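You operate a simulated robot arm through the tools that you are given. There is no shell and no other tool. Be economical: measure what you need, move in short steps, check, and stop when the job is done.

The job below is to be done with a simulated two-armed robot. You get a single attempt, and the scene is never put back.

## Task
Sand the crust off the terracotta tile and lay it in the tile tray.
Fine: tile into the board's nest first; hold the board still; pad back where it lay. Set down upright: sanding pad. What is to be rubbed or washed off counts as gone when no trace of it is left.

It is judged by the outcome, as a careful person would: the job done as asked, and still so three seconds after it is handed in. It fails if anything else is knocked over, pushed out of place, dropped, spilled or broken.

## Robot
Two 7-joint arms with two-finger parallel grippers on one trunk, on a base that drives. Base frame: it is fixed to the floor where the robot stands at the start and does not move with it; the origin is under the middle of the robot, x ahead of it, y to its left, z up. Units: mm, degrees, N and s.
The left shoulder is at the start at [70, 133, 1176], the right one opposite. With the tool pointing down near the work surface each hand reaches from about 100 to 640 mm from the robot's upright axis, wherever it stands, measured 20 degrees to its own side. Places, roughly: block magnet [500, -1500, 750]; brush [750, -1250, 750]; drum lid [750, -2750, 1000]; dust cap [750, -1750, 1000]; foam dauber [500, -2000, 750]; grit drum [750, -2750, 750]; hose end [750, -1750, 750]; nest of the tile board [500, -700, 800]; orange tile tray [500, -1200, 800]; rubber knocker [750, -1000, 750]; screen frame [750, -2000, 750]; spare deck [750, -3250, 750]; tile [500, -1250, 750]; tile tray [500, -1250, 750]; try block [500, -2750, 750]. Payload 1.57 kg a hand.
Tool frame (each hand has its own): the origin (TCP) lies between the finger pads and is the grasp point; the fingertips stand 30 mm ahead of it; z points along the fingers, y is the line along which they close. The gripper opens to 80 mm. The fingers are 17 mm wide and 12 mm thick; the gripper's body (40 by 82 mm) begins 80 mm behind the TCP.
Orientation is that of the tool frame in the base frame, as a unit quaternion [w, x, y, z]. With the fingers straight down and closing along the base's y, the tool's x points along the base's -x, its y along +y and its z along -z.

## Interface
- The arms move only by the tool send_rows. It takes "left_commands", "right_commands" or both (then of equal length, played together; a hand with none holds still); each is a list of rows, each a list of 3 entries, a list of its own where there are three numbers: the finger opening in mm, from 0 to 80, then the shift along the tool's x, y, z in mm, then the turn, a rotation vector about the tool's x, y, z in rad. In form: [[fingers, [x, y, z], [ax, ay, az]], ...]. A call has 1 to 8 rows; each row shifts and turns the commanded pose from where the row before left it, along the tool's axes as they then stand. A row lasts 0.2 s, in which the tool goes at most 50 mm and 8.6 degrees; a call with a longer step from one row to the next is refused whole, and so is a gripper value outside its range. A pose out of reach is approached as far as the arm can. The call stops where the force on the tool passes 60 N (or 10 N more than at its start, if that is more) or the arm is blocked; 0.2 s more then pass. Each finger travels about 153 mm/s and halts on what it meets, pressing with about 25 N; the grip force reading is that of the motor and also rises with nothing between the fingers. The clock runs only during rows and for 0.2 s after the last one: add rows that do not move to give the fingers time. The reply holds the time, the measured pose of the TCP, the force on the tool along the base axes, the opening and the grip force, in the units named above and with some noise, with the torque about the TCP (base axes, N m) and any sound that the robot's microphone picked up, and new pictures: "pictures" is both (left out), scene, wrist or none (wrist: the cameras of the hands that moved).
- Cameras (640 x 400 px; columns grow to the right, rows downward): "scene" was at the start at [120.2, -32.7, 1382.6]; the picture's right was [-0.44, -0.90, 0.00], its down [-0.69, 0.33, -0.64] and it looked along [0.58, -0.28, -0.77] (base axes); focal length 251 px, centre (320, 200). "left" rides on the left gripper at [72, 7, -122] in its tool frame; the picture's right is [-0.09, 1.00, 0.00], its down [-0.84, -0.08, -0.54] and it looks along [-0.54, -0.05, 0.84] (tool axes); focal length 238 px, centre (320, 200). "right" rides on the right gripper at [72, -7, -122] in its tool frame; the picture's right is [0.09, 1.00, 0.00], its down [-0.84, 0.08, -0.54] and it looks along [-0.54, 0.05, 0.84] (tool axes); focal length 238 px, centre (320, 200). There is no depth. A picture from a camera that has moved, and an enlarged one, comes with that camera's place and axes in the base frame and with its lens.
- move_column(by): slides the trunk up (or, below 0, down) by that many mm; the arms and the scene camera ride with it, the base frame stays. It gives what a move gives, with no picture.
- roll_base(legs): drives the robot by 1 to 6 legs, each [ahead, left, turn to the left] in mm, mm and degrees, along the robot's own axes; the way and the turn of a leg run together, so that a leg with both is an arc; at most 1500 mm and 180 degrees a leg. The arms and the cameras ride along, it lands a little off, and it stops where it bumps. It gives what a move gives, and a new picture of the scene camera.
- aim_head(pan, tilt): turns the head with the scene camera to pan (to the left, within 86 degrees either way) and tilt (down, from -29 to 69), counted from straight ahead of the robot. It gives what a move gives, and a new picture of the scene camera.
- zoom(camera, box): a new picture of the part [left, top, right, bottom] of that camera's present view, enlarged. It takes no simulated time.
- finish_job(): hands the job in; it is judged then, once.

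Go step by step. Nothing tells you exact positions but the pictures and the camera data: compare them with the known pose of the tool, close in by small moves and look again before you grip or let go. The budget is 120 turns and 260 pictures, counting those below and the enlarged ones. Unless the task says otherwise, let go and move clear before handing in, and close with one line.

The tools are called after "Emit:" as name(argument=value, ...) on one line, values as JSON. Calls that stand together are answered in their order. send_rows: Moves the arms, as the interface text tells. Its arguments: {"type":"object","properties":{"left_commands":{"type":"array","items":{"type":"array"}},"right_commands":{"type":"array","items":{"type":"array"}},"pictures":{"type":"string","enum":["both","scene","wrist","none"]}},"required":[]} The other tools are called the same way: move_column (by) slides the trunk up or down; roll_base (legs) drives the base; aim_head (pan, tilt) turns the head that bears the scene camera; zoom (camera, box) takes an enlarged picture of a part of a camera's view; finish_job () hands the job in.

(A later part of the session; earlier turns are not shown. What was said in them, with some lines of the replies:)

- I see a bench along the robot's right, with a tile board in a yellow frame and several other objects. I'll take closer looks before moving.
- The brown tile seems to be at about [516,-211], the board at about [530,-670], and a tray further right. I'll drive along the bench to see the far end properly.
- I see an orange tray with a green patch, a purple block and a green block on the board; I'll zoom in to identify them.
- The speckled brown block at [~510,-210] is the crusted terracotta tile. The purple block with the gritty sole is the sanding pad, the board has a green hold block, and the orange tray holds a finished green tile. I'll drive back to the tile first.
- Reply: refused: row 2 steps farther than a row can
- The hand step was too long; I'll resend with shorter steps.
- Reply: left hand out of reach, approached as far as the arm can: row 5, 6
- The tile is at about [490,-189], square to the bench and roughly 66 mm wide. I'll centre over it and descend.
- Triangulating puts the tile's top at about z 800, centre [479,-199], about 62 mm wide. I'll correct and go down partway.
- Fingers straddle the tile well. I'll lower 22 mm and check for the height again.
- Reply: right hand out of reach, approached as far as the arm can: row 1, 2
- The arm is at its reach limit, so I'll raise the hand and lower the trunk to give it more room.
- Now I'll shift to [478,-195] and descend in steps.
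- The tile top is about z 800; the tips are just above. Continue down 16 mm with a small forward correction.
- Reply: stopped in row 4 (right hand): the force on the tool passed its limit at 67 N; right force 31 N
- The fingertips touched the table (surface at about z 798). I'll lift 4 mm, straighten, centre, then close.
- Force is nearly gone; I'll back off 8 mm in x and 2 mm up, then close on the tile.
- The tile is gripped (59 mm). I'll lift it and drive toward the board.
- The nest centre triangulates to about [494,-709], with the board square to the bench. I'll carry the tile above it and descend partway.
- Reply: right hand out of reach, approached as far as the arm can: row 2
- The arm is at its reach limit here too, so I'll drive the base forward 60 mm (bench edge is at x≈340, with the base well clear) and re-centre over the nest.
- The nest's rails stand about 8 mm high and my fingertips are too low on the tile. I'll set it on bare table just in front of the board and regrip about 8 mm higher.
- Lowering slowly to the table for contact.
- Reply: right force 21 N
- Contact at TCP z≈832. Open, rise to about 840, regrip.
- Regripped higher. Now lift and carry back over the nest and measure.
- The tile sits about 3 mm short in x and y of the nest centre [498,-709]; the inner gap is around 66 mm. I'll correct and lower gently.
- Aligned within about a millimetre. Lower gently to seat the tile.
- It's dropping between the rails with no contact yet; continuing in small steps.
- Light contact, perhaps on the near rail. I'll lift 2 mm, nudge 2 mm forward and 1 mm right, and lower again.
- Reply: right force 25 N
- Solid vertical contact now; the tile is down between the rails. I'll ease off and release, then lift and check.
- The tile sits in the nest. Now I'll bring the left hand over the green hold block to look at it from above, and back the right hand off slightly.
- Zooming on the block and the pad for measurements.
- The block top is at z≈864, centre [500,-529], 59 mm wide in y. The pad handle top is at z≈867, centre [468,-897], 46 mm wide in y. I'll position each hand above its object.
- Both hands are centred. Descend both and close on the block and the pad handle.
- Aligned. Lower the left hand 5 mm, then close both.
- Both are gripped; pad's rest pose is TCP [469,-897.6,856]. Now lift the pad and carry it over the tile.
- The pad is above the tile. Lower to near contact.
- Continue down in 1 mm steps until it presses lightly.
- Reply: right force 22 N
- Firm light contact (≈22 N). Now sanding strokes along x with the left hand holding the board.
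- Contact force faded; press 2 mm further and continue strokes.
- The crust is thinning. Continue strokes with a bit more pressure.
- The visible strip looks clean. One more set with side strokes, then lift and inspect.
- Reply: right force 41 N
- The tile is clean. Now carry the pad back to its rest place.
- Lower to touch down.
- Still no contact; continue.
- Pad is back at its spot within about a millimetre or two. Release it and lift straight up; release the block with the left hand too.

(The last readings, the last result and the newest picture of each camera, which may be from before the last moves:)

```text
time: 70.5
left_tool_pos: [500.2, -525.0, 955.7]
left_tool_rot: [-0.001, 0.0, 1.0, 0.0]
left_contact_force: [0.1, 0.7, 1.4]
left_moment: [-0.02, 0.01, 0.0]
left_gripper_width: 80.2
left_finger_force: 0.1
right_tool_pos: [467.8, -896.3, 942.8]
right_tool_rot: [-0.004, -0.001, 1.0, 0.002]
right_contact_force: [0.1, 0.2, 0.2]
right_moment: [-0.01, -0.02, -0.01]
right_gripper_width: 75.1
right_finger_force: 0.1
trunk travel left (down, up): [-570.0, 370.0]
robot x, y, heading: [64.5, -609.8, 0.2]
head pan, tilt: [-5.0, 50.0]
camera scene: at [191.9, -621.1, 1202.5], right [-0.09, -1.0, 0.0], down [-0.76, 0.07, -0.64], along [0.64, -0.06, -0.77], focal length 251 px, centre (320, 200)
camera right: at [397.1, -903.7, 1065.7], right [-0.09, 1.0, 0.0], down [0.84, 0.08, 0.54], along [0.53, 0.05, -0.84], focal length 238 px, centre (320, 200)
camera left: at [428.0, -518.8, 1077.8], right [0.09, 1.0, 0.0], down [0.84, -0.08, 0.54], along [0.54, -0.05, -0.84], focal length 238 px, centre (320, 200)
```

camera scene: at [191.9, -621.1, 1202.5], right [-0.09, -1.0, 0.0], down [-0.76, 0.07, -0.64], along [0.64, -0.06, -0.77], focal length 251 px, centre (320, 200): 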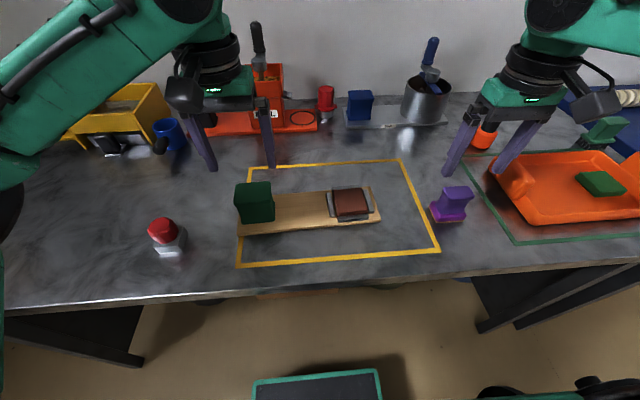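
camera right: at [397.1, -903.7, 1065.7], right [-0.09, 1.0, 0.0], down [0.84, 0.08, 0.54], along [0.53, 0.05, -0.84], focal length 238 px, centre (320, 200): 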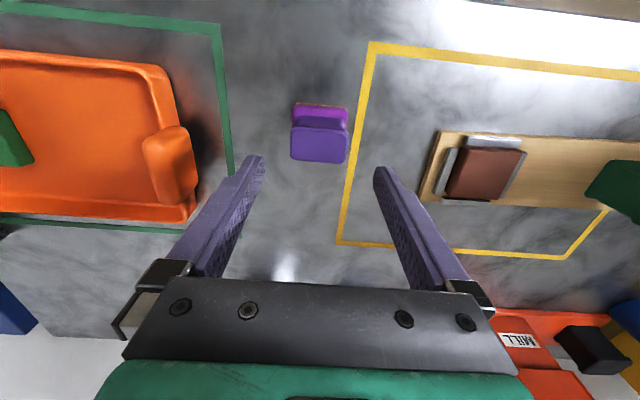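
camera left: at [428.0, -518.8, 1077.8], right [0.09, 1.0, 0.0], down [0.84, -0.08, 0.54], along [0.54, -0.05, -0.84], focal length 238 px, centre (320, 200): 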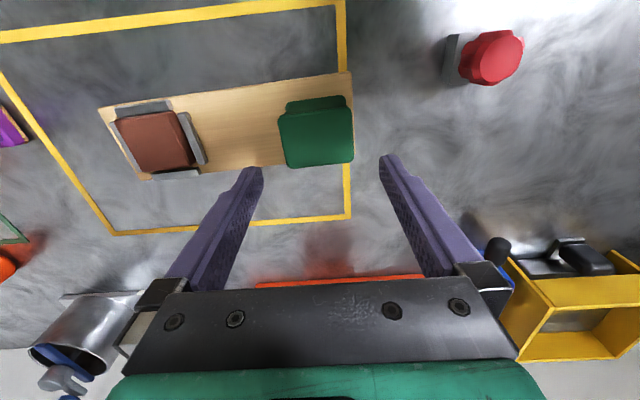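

Pad stands upright at its place. Now take the right hand over the clean tile.

Emit:
send_rows(right_commands=[[78, [-8, 45, 0], [0, 0, 0]], [78, [-8, 45, 0], [0, 0, 0]], [78, [-8, 45, 0], [0, 0, 0]], [78, [-6, 45, 0], [0, 0, 0]], [78, [0, 7, 30], [0, 0, 0]], [78, [0, 0, 0], [0, 0, 0]]], left_commands=[[80, [10, 20, 0], [0, 0, 0]], [80, [10, 20, 0], [0, 0, 0]], [80, [10, 20, 0], [0, 0, 0]], [80, [10, 20, 0], [0, 0, 0]], [80, [0, 0, 0], [0, 0, 0]], [80, [0, 0, 0], [0, 0, 0]]], pictures="none")

Emit:
zoom(camera="right", box=[220, 60, 420, 185])

Emit:
zoom(camera="scene", box=[300, 160, 400, 222])

```text
time: 71.9
left_tool_pos: [459.3, -446.7, 955.9]
left_tool_rot: [-0.001, -0.001, 1.0, 0.0]
left_contact_force: [0.0, -0.2, 0.2]
left_moment: [-0.01, 0.02, 0.02]
left_gripper_width: 80.1
left_finger_force: 0.2
right_tool_pos: [500.2, -709.0, 912.8]
right_tool_rot: [-0.004, 0.0, 1.0, 0.001]
right_contact_force: [0.8, 0.4, 0.4]
right_moment: [-0.02, 0.0, 0.03]
right_gripper_width: 78.0
right_finger_force: 0.0
trunk travel left (down, up): [-570.0, 370.0]
robot x, y, heading: [64.3, -617.3, -0.0]
head pan, tilt: [-5.0, 50.0]
```

```text
3.20 times, centred on (320, 122) of right
camera zoom: at [427.5, -715.5, 1035.9], right [-0.09, 1.0, 0.0], down [0.84, 0.08, 0.54], along [0.53, 0.05, -0.84], focal length 763 px, centre (320, 448)
```

zoom: 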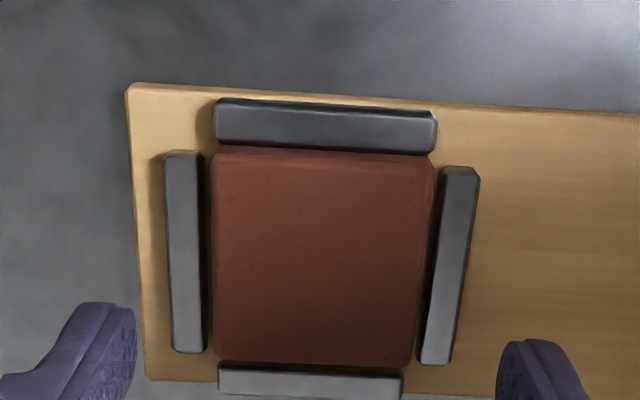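

```text
6.40 times, centred on (350, 191) of scene
camera zoom: at [191.3, -620.5, 1202.6], right [-0.09, -1.0, 0.0], down [-0.76, 0.07, -0.64], along [0.64, -0.06, -0.77], focal length 1607 px, centre (128, 258)
```

zoom: 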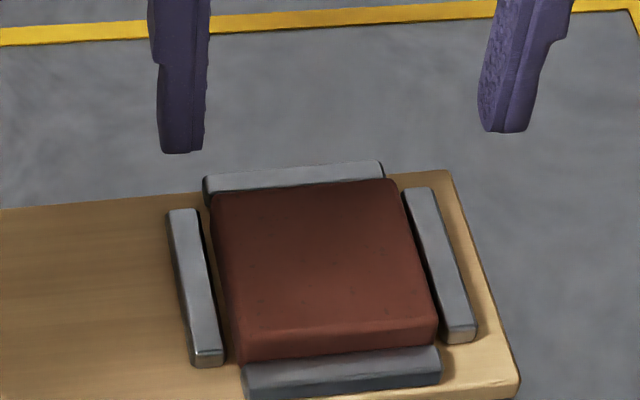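

The tile is clean; it and the board are turned about 2.8° counter-clockwise. I'll match that yaw and descend to just above the rails.

Emit:
send_rows(right_commands=[[78, [0, 0, 15], [0, 0, -0.045]], [78, [0, 0, 20], [0, 0, 0]], [78, [0, 0, 15], [0, 0, 0]], [78, [0, 0, 0], [0, 0, 0]]], pictures="wrist")

Emit:
zoom(camera="right", box=[220, 80, 420, 205])

Emit:
zoom(camera="scene", box=[300, 160, 400, 222])

```text
time: 72.9
left_tool_pos: [460.0, -446.8, 955.5]
left_tool_rot: [-0.001, 0.0, 1.0, 0.0]
left_contact_force: [-0.4, -0.6, -0.7]
left_moment: [0.02, 0.01, 0.03]
left_gripper_width: 79.5
left_finger_force: 0.1
right_tool_pos: [499.1, -709.5, 860.8]
right_tool_rot: [-0.004, -0.022, 1.0, 0.001]
right_contact_force: [0.1, -0.3, 0.5]
right_moment: [0.01, -0.04, -0.01]
right_gripper_width: 77.9
right_finger_force: 0.0
trunk travel left (down, up): [-570.0, 370.0]
robot x, y, heading: [62.4, -619.3, 0.3]
head pan, tilt: [-5.0, 50.0]
camera right: at [427.9, -719.9, 984.9], right [-0.14, 0.99, 0.0], down [0.84, 0.11, 0.54], along [0.53, 0.08, -0.84], focal length 238 px, centre (320, 200)
```

right: 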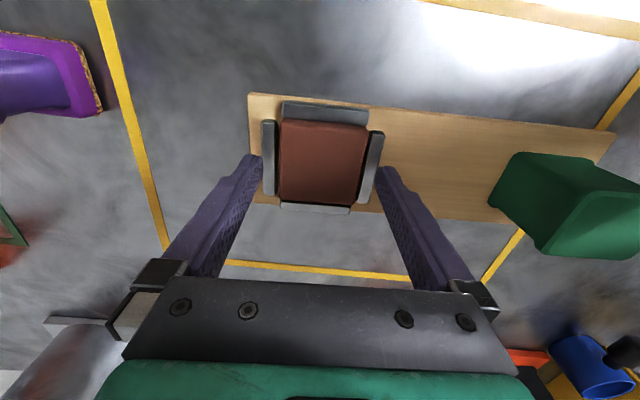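

```text
3.20 times, centred on (320, 142) of right
camera zoom: at [427.9, -719.9, 984.9], right [-0.14, 0.99, 0.0], down [0.84, 0.11, 0.54], along [0.53, 0.08, -0.84], focal length 763 px, centre (320, 384)
```

zoom: 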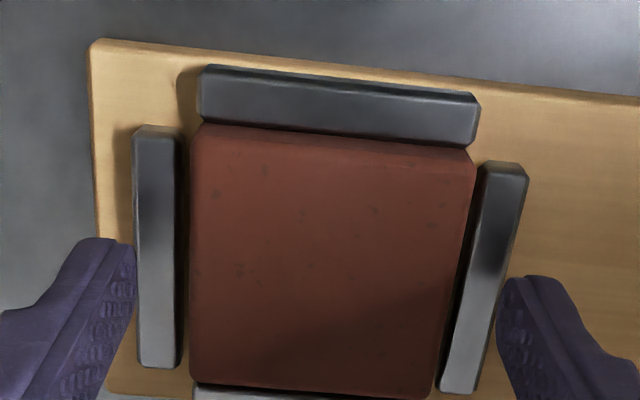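

```text
6.40 times, centred on (350, 191) of scene
camera zoom: at [191.5, -620.9, 1202.6], right [-0.09, -1.0, 0.0], down [-0.76, 0.07, -0.64], along [0.64, -0.06, -0.77], focal length 1607 px, centre (128, 258)
```

zoom: 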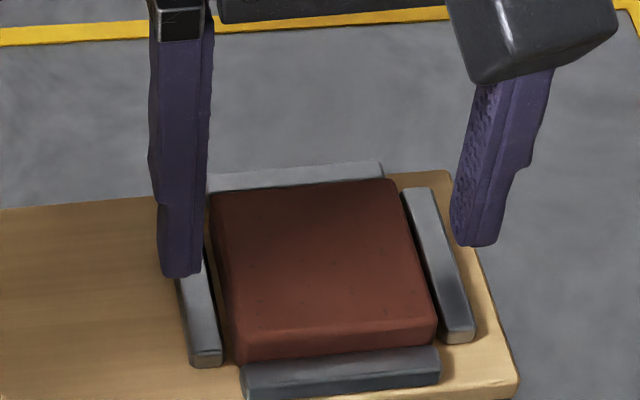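

Squared up. Shift 2 mm left, descend 10 mm and close on the tile just above the rails.

Emit:
send_rows(right_commands=[[78, [0, 2, 5], [0, 0, 0]], [78, [0, 0, 4.5], [0, 0, 0]], [78, [0, 0, 0], [0, 0, 0]], [65, [0, 0, 0], [0, 0, 0]], [55, [0, 0, 0], [0, 0, 0]], [48, [0, 0, 0], [0, 0, 0]], [48, [0, 0, 0], [0, 0, 0]]], pictures="wrist")

Emit:
zoom(camera="scene", box=[300, 160, 400, 222])

```text
time: 74.5
left_tool_pos: [461.7, -447.4, 956.2]
left_tool_rot: [0.0, -0.001, 1.0, -0.001]
left_contact_force: [0.3, -1.0, 0.7]
left_moment: [0.03, 0.01, 0.03]
left_gripper_width: 79.9
left_finger_force: 0.0
right_tool_pos: [498.7, -707.2, 852.8]
right_tool_rot: [-0.003, -0.023, 1.0, 0.001]
right_contact_force: [0.2, 1.0, 0.3]
right_moment: [0.03, 0.01, 0.02]
right_gripper_width: 59.6
right_finger_force: 25.2
trunk travel left (down, up): [-570.0, 370.0]
robot x, y, heading: [65.6, -616.0, 0.0]
head pan, tilt: [-5.0, 50.0]
camera right: at [427.4, -717.0, 975.7], right [-0.14, 0.99, 0.0], down [0.84, 0.11, 0.54], along [0.53, 0.08, -0.84], focal length 238 px, centre (320, 200)
```

right: 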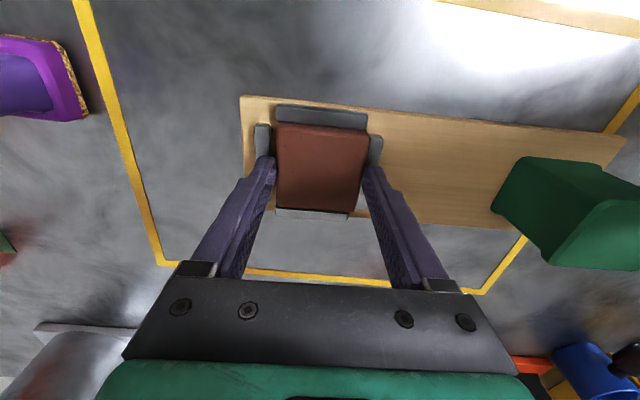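

```text
6.40 times, centred on (350, 191) of scene
camera zoom: at [191.7, -621.0, 1202.5], right [-0.09, -1.0, 0.0], down [-0.76, 0.07, -0.64], along [0.64, -0.06, -0.77], focal length 1607 px, centre (128, 258)
```

zoom: 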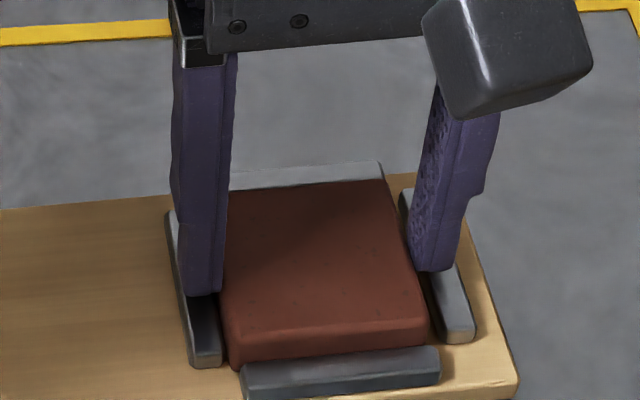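

Gripped. Lift slowly, straight up.

Emit:
send_rows(right_commands=[[48, [0, 0, -4], [0, 0, 0]], [48, [0, 0, -8], [0, 0, 0]], [48, [0, 0, -20], [0, 0, 0]], [48, [0, 0, -35], [0, 0, 0]], [48, [0, 0, 0], [0, 0, 0]]], pictures="wrist")

Emit:
zoom(camera="scene", box=[230, 120, 430, 245])

```text
time: 75.7
left_tool_pos: [462.4, -445.9, 955.2]
left_tool_rot: [0.0, -0.001, 1.0, -0.001]
left_contact_force: [-0.3, -0.2, -0.3]
left_moment: [0.03, 0.01, 0.01]
left_gripper_width: 79.9
left_finger_force: 0.1
right_tool_pos: [500.6, -707.3, 918.4]
right_tool_rot: [-0.004, -0.023, 1.0, 0.001]
right_contact_force: [-0.2, 0.0, -2.0]
right_moment: [0.0, 0.02, -0.05]
right_gripper_width: 59.5
right_finger_force: 24.8
trunk travel left (down, up): [-570.0, 370.0]
robot x, y, heading: [63.0, -617.1, 0.4]
head pan, tilt: [-5.0, 50.0]
camera right: at [429.1, -717.6, 1042.6], right [-0.14, 0.99, 0.0], down [0.84, 0.11, 0.54], along [0.53, 0.08, -0.84], focal length 238 px, centre (320, 200)
```

right: 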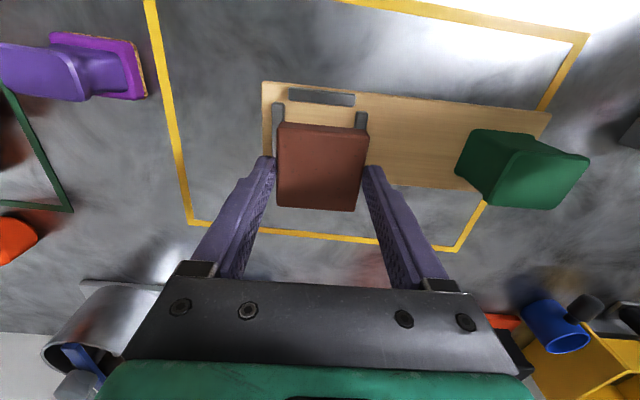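

```text
3.20 times, centred on (330, 182) of scene
camera zoom: at [192.0, -621.1, 1202.5], right [-0.09, -1.0, 0.0], down [-0.76, 0.07, -0.64], along [0.64, -0.06, -0.77], focal length 804 px, centre (288, 256)
```

zoom: 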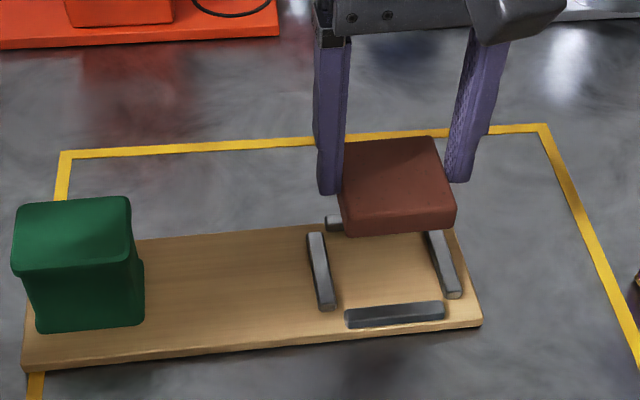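

Tile is free of the nest. I'll raise higher and drive along toward the tray.

Emit:
send_rows(right_commands=[[48, [0, 0, -40], [0, 0, 0.023]], [48, [0, 0, -40], [0, 0, 0.022]], [48, [15, 0, 0], [0, 0, 0]], [48, [0, 0, 0], [0, 0, 0]]], left_commands=[[80, [30, 0, -20], [0, 0, 0]], [80, [30, 0, -20], [0, 0, 0]], [80, [30, 0, 0], [0, 0, 0]], [80, [0, 0, 0], [0, 0, 0]]], pictures="none")

Emit:
roll_base(legs=[[0, -430, 0]])

Emit:
aim_head(pan=-15, tilt=50)

Emit:
zoom(camera="right", box=[0, 0, 640, 400])

```text
time: 76.7
left_tool_pos: [371.8, -448.6, 996.9]
left_tool_rot: [-0.002, -0.001, 1.0, 0.0]
left_contact_force: [0.7, 0.2, 0.8]
left_moment: [-0.02, 0.06, -0.02]
left_gripper_width: 79.8
left_finger_force: 0.0
right_tool_pos: [485.3, -707.6, 999.7]
right_tool_rot: [-0.005, -0.001, 1.0, 0.001]
right_contact_force: [0.6, 0.3, -1.4]
right_moment: [-0.03, 0.03, -0.01]
right_gripper_width: 59.3
right_finger_force: 25.1
trunk travel left (down, up): [-570.0, 370.0]
robot x, y, heading: [66.3, -618.0, 0.1]
head pan, tilt: [-5.0, 50.0]
```

```text
time: 79.4
left_tool_pos: [372.3, -884.9, 996.1]
left_tool_rot: [-0.001, -0.005, 1.0, 0.0]
left_contact_force: [0.2, -0.9, -0.1]
left_moment: [0.04, 0.01, 0.01]
left_gripper_width: 80.1
left_finger_force: 0.0
right_tool_pos: [488.5, -1144.3, 1000.3]
right_tool_rot: [-0.004, -0.005, 1.0, 0.0]
right_contact_force: [0.8, -0.3, -0.5]
right_moment: [-0.03, 0.0, 0.01]
right_gripper_width: 59.5
right_finger_force: 25.2
trunk travel left (down, up): [-570.0, 370.0]
robot x, y, heading: [63.1, -1055.4, 0.7]
head pan, tilt: [-5.0, 50.0]
camera scene: at [194.1, -1060.3, 1202.5], right [-0.08, -1.0, 0.0], down [-0.76, 0.06, -0.64], along [0.64, -0.05, -0.77], focal length 251 px, centre (320, 200)
```

scene: 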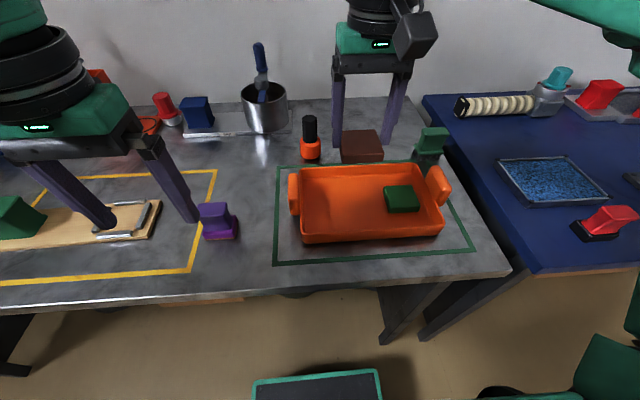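

```text
time: 80.1
left_tool_pos: [371.2, -884.3, 996.5]
left_tool_rot: [-0.001, -0.006, 1.0, 0.001]
left_contact_force: [1.0, 0.0, 0.0]
left_moment: [0.0, 0.0, -0.01]
left_gripper_width: 80.1
left_finger_force: 0.1
right_tool_pos: [488.8, -1144.1, 1000.7]
right_tool_rot: [-0.004, -0.005, 1.0, 0.0]
right_contact_force: [-0.5, 0.8, -1.3]
right_moment: [0.0, 0.02, -0.02]
right_gripper_width: 59.6
right_finger_force: 24.6
trunk travel left (down, up): [-570.0, 370.0]
robot x, y, heading: [65.9, -1055.1, 0.7]
head pan, tilt: [-15.0, 50.0]
camera scene: at [192.0, -1073.6, 1202.5], right [-0.25, -0.97, 0.0], down [-0.74, 0.19, -0.64], along [0.62, -0.16, -0.77], focal length 251 px, centre (320, 200)
```

scene: 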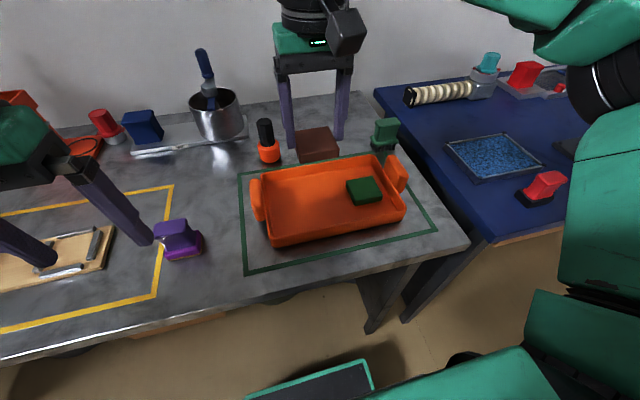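

```text
1.00 times, centred on (320, 200) of right (not enlarged: the box is as wide or as high as the picture)
camera zoom: at [416.9, -1151.9, 1124.2], right [-0.1, 0.99, 0.0], down [0.84, 0.09, 0.54], along [0.53, 0.06, -0.84], focal length 238 px, centre (320, 200)
```

zoom: 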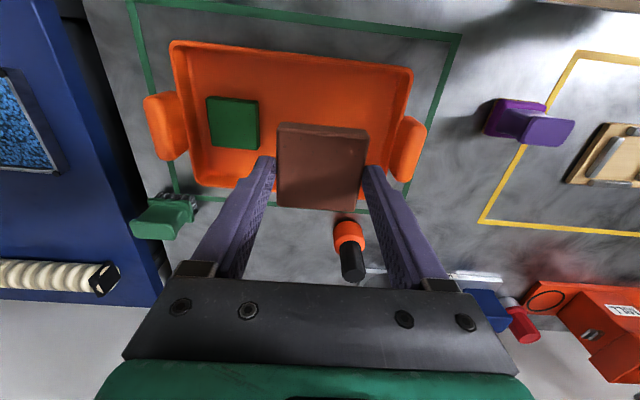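

The tray's free half is around [508,-1140]; the green tile is at [508,-1251]. I'll move over the free spot and descend partway.

Emit:
send_rows(right_commands=[[48, [-19, 4, 0], [0, 0, 0.01]], [48, [0, 0, 40], [0, 0, 0]], [48, [0, 0, 40], [0, 0, 0]], [48, [0, 0, 40], [0, 0, 0]], [48, [0, 0, 0], [0, 0, 0]]])

Emit:
zoom(camera="scene", box=[230, 120, 430, 245])

```text
time: 81.3
left_tool_pos: [371.3, -884.5, 997.7]
left_tool_rot: [-0.001, -0.006, 1.0, 0.001]
left_contact_force: [-0.1, -0.1, -0.6]
left_moment: [-0.02, 0.02, -0.01]
left_gripper_width: 80.0
left_finger_force: 0.1
right_tool_pos: [498.7, -1142.4, 882.3]
right_tool_rot: [-0.004, 0.0, 1.0, 0.001]
right_contact_force: [0.9, -0.6, -0.8]
right_moment: [0.02, 0.0, 0.01]
right_gripper_width: 59.0
right_finger_force: 25.3
right hand out of reach, approached as far as the arm can: row 1
trunk travel left (down, up): [-570.0, 370.0]
robot x, y, heading: [66.0, -1053.8, 0.8]
head pan, tilt: [-15.0, 50.0]
camera scene: at [191.5, -1073.4, 1202.6], right [-0.25, -0.97, 0.0], down [-0.74, 0.19, -0.64], along [0.62, -0.16, -0.77], focal length 251 px, centre (320, 200)
camera right: at [426.7, -1150.5, 1005.5], right [-0.09, 1.0, 0.0], down [0.84, 0.08, 0.54], along [0.53, 0.05, -0.84], focal length 238 px, centre (320, 200)
```

scene: 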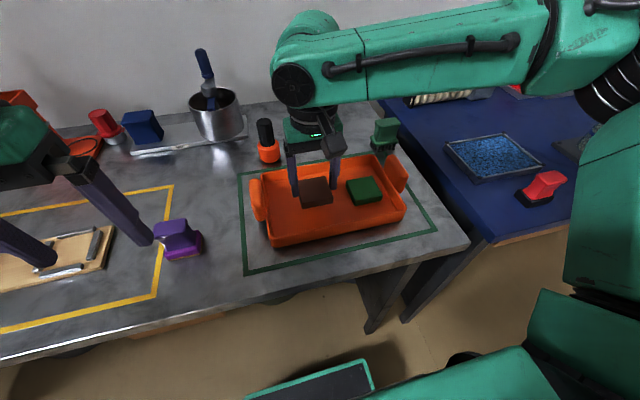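
right: 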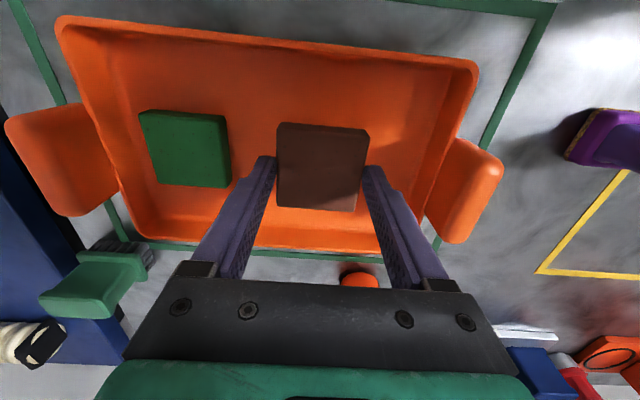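

```text
3.20 times, centred on (330, 182) of scene
camera zoom: at [191.5, -1073.4, 1202.6], right [-0.25, -0.97, 0.0], down [-0.74, 0.19, -0.64], along [0.62, -0.16, -0.77], focal length 804 px, centre (288, 256)
```

zoom: 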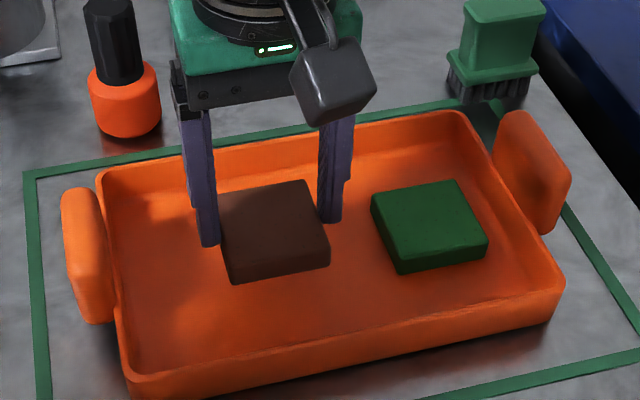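

Good spot with room on both sides. Shift 5 mm left and lower.

Emit:
send_rows(right_commands=[[48, [0, 5, 10], [0, 0, 0]], [48, [0, 0, 10], [0, 0, 0]], [48, [0, 0, 5], [0, 0, 0]], [48, [0, 0, 2], [0, 0, 0]], [48, [0, 0, 2], [0, 0, 0]], [48, [0, 0, 0], [0, 0, 0]]], pictures="none")

Emit:
zoom(camera="scene", box=[230, 120, 430, 245])

```text
time: 82.7
left_tool_pos: [372.2, -885.1, 996.9]
left_tool_rot: [-0.002, -0.006, 1.0, 0.001]
left_contact_force: [0.6, -0.6, 0.8]
left_moment: [0.03, -0.02, -0.03]
left_gripper_width: 80.1
left_finger_force: 0.0
right_tool_pos: [497.5, -1136.4, 851.6]
right_tool_rot: [-0.003, 0.0, 1.0, 0.0]
right_contact_force: [-0.1, -1.2, -1.7]
right_moment: [0.02, 0.01, -0.01]
right_gripper_width: 59.3
right_finger_force: 24.9
trunk travel left (down, up): [-570.0, 370.0]
robot x, y, heading: [65.3, -1056.2, 0.4]
head pan, tilt: [-15.0, 50.0]
```

```text
3.20 times, centred on (330, 182) of scene
camera zoom: at [191.9, -1073.5, 1202.5], right [-0.25, -0.97, 0.0], down [-0.74, 0.19, -0.64], along [0.62, -0.16, -0.77], focal length 804 px, centre (288, 256)
```

zoom: 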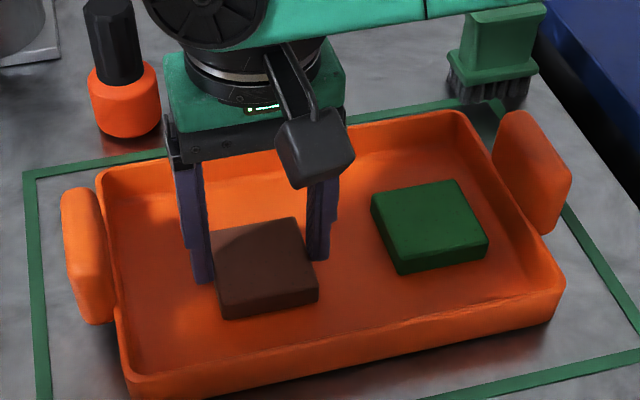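

Emit:
send_rows(right_commands=[[48, [0, 0, 1.2], [0, 0, 0]], [48, [0, 0, 1.2], [0, 0, 0]], [48, [0, 0, 1.2], [0, 0, 0]], [48, [0, 0, 0], [0, 0, 0]]], pictures="none")

```text
time: 83.7
left_tool_pos: [371.0, -884.2, 997.3]
left_tool_rot: [-0.001, -0.005, 1.0, 0.0]
left_contact_force: [0.3, -0.6, -0.4]
left_moment: [0.02, -0.04, 0.02]
left_gripper_width: 80.0
left_finger_force: 0.1
right_tool_pos: [498.2, -1135.9, 847.8]
right_tool_rot: [-0.003, 0.0, 1.0, 0.0]
right_contact_force: [1.3, -0.1, -0.1]
right_moment: [0.0, 0.0, 0.01]
right_gripper_width: 59.3
right_finger_force: 25.1
trunk travel left (down, up): [-570.0, 370.0]
robot x, y, heading: [67.0, -1054.8, 0.6]
head pan, tilt: [-15.0, 50.0]
```

Emit:
send_rows(right_commands=[[48, [0, 0, 1], [0, 0, 0]], [48, [0, 0, 1], [0, 0, 0]], [48, [0, 0, 0], [0, 0, 0]]], pictures="none")

```text
time: 84.5
left_tool_pos: [370.1, -883.7, 997.0]
left_tool_rot: [0.0, -0.006, 1.0, 0.001]
left_contact_force: [0.1, 0.0, -0.7]
left_moment: [0.03, 0.0, -0.04]
left_gripper_width: 80.0
left_finger_force: 0.2
right_tool_pos: [498.5, -1135.9, 847.1]
right_tool_rot: [-0.002, 0.0, 1.0, 0.0]
right_contact_force: [1.8, 1.1, 16.6]
right_moment: [0.09, 0.42, 0.0]
right_gripper_width: 59.5
right_finger_force: 25.5
trunk travel left (down, up): [-570.0, 370.0]
robot x, y, heading: [65.9, -1056.1, 0.5]
head pan, tilt: [-15.0, 50.0]
```

Contact with the tray floor. Release gently and rise.

Emit:
send_rows(right_commands=[[48, [0, 0, -0.7], [0, 0, 0]], [64, [0, 0, 0], [0, 0, 0]], [72, [0, 0, 0], [0, 0, 0]], [72, [0, 0, -15], [0, 0, 0]], [72, [0, 0, -45], [0, 0, 0]], [72, [0, 0, -45], [0, 0, 0]], [72, [0, 0, -45], [0, 0, 0]], [72, [0, 0, 0], [0, 0, 0]]], pictures="wrist")

Emit:
zoom(camera="scene", box=[230, 120, 430, 245])

Emit:
zoom(camera="right", box=[260, 80, 380, 155])

Emit:
zoom(camera="scene", box=[0, 170, 220, 308])

```text
time: 86.3
left_tool_pos: [371.3, -884.9, 997.1]
left_tool_rot: [-0.001, -0.005, 1.0, 0.0]
left_contact_force: [-0.3, 0.4, 0.0]
left_moment: [0.05, -0.06, 0.0]
left_gripper_width: 80.0
left_finger_force: 0.0
right_tool_pos: [500.5, -1138.8, 992.6]
right_tool_rot: [-0.003, 0.002, 1.0, 0.003]
right_contact_force: [-0.7, -0.7, -0.3]
right_moment: [0.02, -0.02, -0.04]
right_gripper_width: 72.0
right_finger_force: 0.0
trunk travel left (down, up): [-570.0, 370.0]
robot x, y, heading: [66.1, -1053.4, 0.5]
head pan, tilt: [-15.0, 50.0]
camera right: at [427.6, -1146.6, 1115.8], right [-0.09, 1.0, 0.0], down [0.84, 0.07, 0.54], along [0.53, 0.05, -0.84], focal length 238 px, centre (320, 200)
```

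right: 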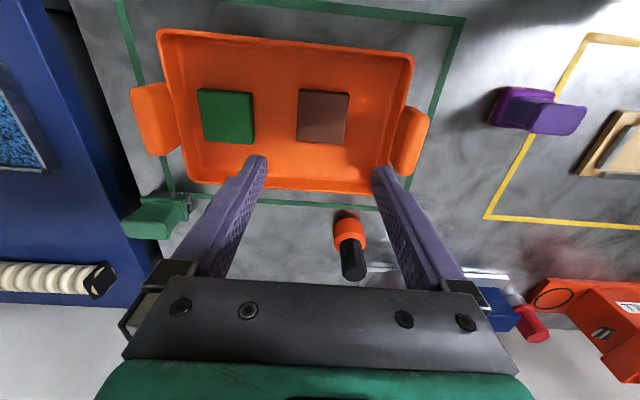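

```text
3.20 times, centred on (330, 182) of scene
camera zoom: at [191.6, -1073.6, 1202.6], right [-0.25, -0.97, 0.0], down [-0.74, 0.19, -0.64], along [0.62, -0.16, -0.77], focal length 804 px, centre (288, 256)
```

zoom: 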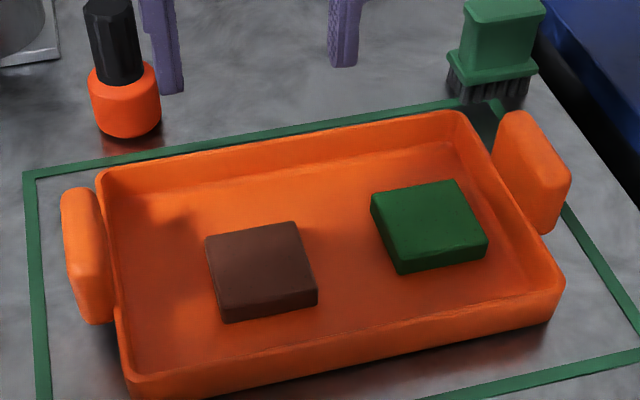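

```text
5.33 times, centred on (320, 118) of right
camera zoom: at [427.6, -1146.6, 1115.8], right [-0.09, 1.0, 0.0], down [0.84, 0.07, 0.54], along [0.53, 0.05, -0.84], focal length 1271 px, centre (320, 640)
```

zoom: 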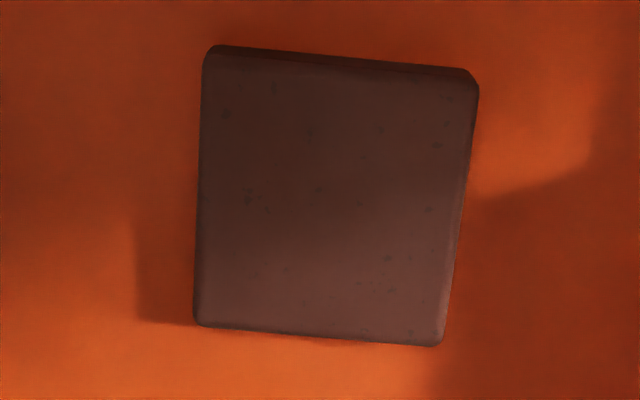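

```text
2.90 times, centred on (110, 239) of scene
camera zoom: at [191.6, -1073.6, 1202.6], right [-0.25, -0.97, 0.0], down [-0.74, 0.19, -0.64], along [0.62, -0.16, -0.77], focal length 728 px, centre (929, 87)
```

zoom: 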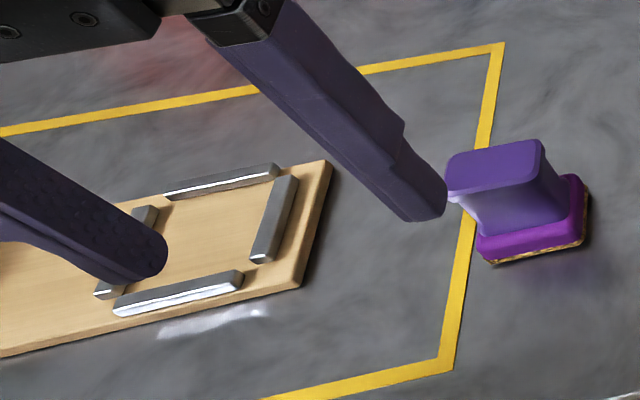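

The clean tile lies flat in the tray beside the green one, the pad stands upright where it lay, and the board sits within its frame. Both hands are empty and clear, so I'm handing in.

Emit:
finish_job()

```text
The job is handed in.
```

I sanded the terracotta tile in the board's nest until no crust showed on its top face, and it now lies in the orange tile tray. The sanding pad is upright within a couple of millimetres of where it lay. The board slipped slightly in my grip during sanding: it is turned about 3° and the nest end moved about 5 mm.
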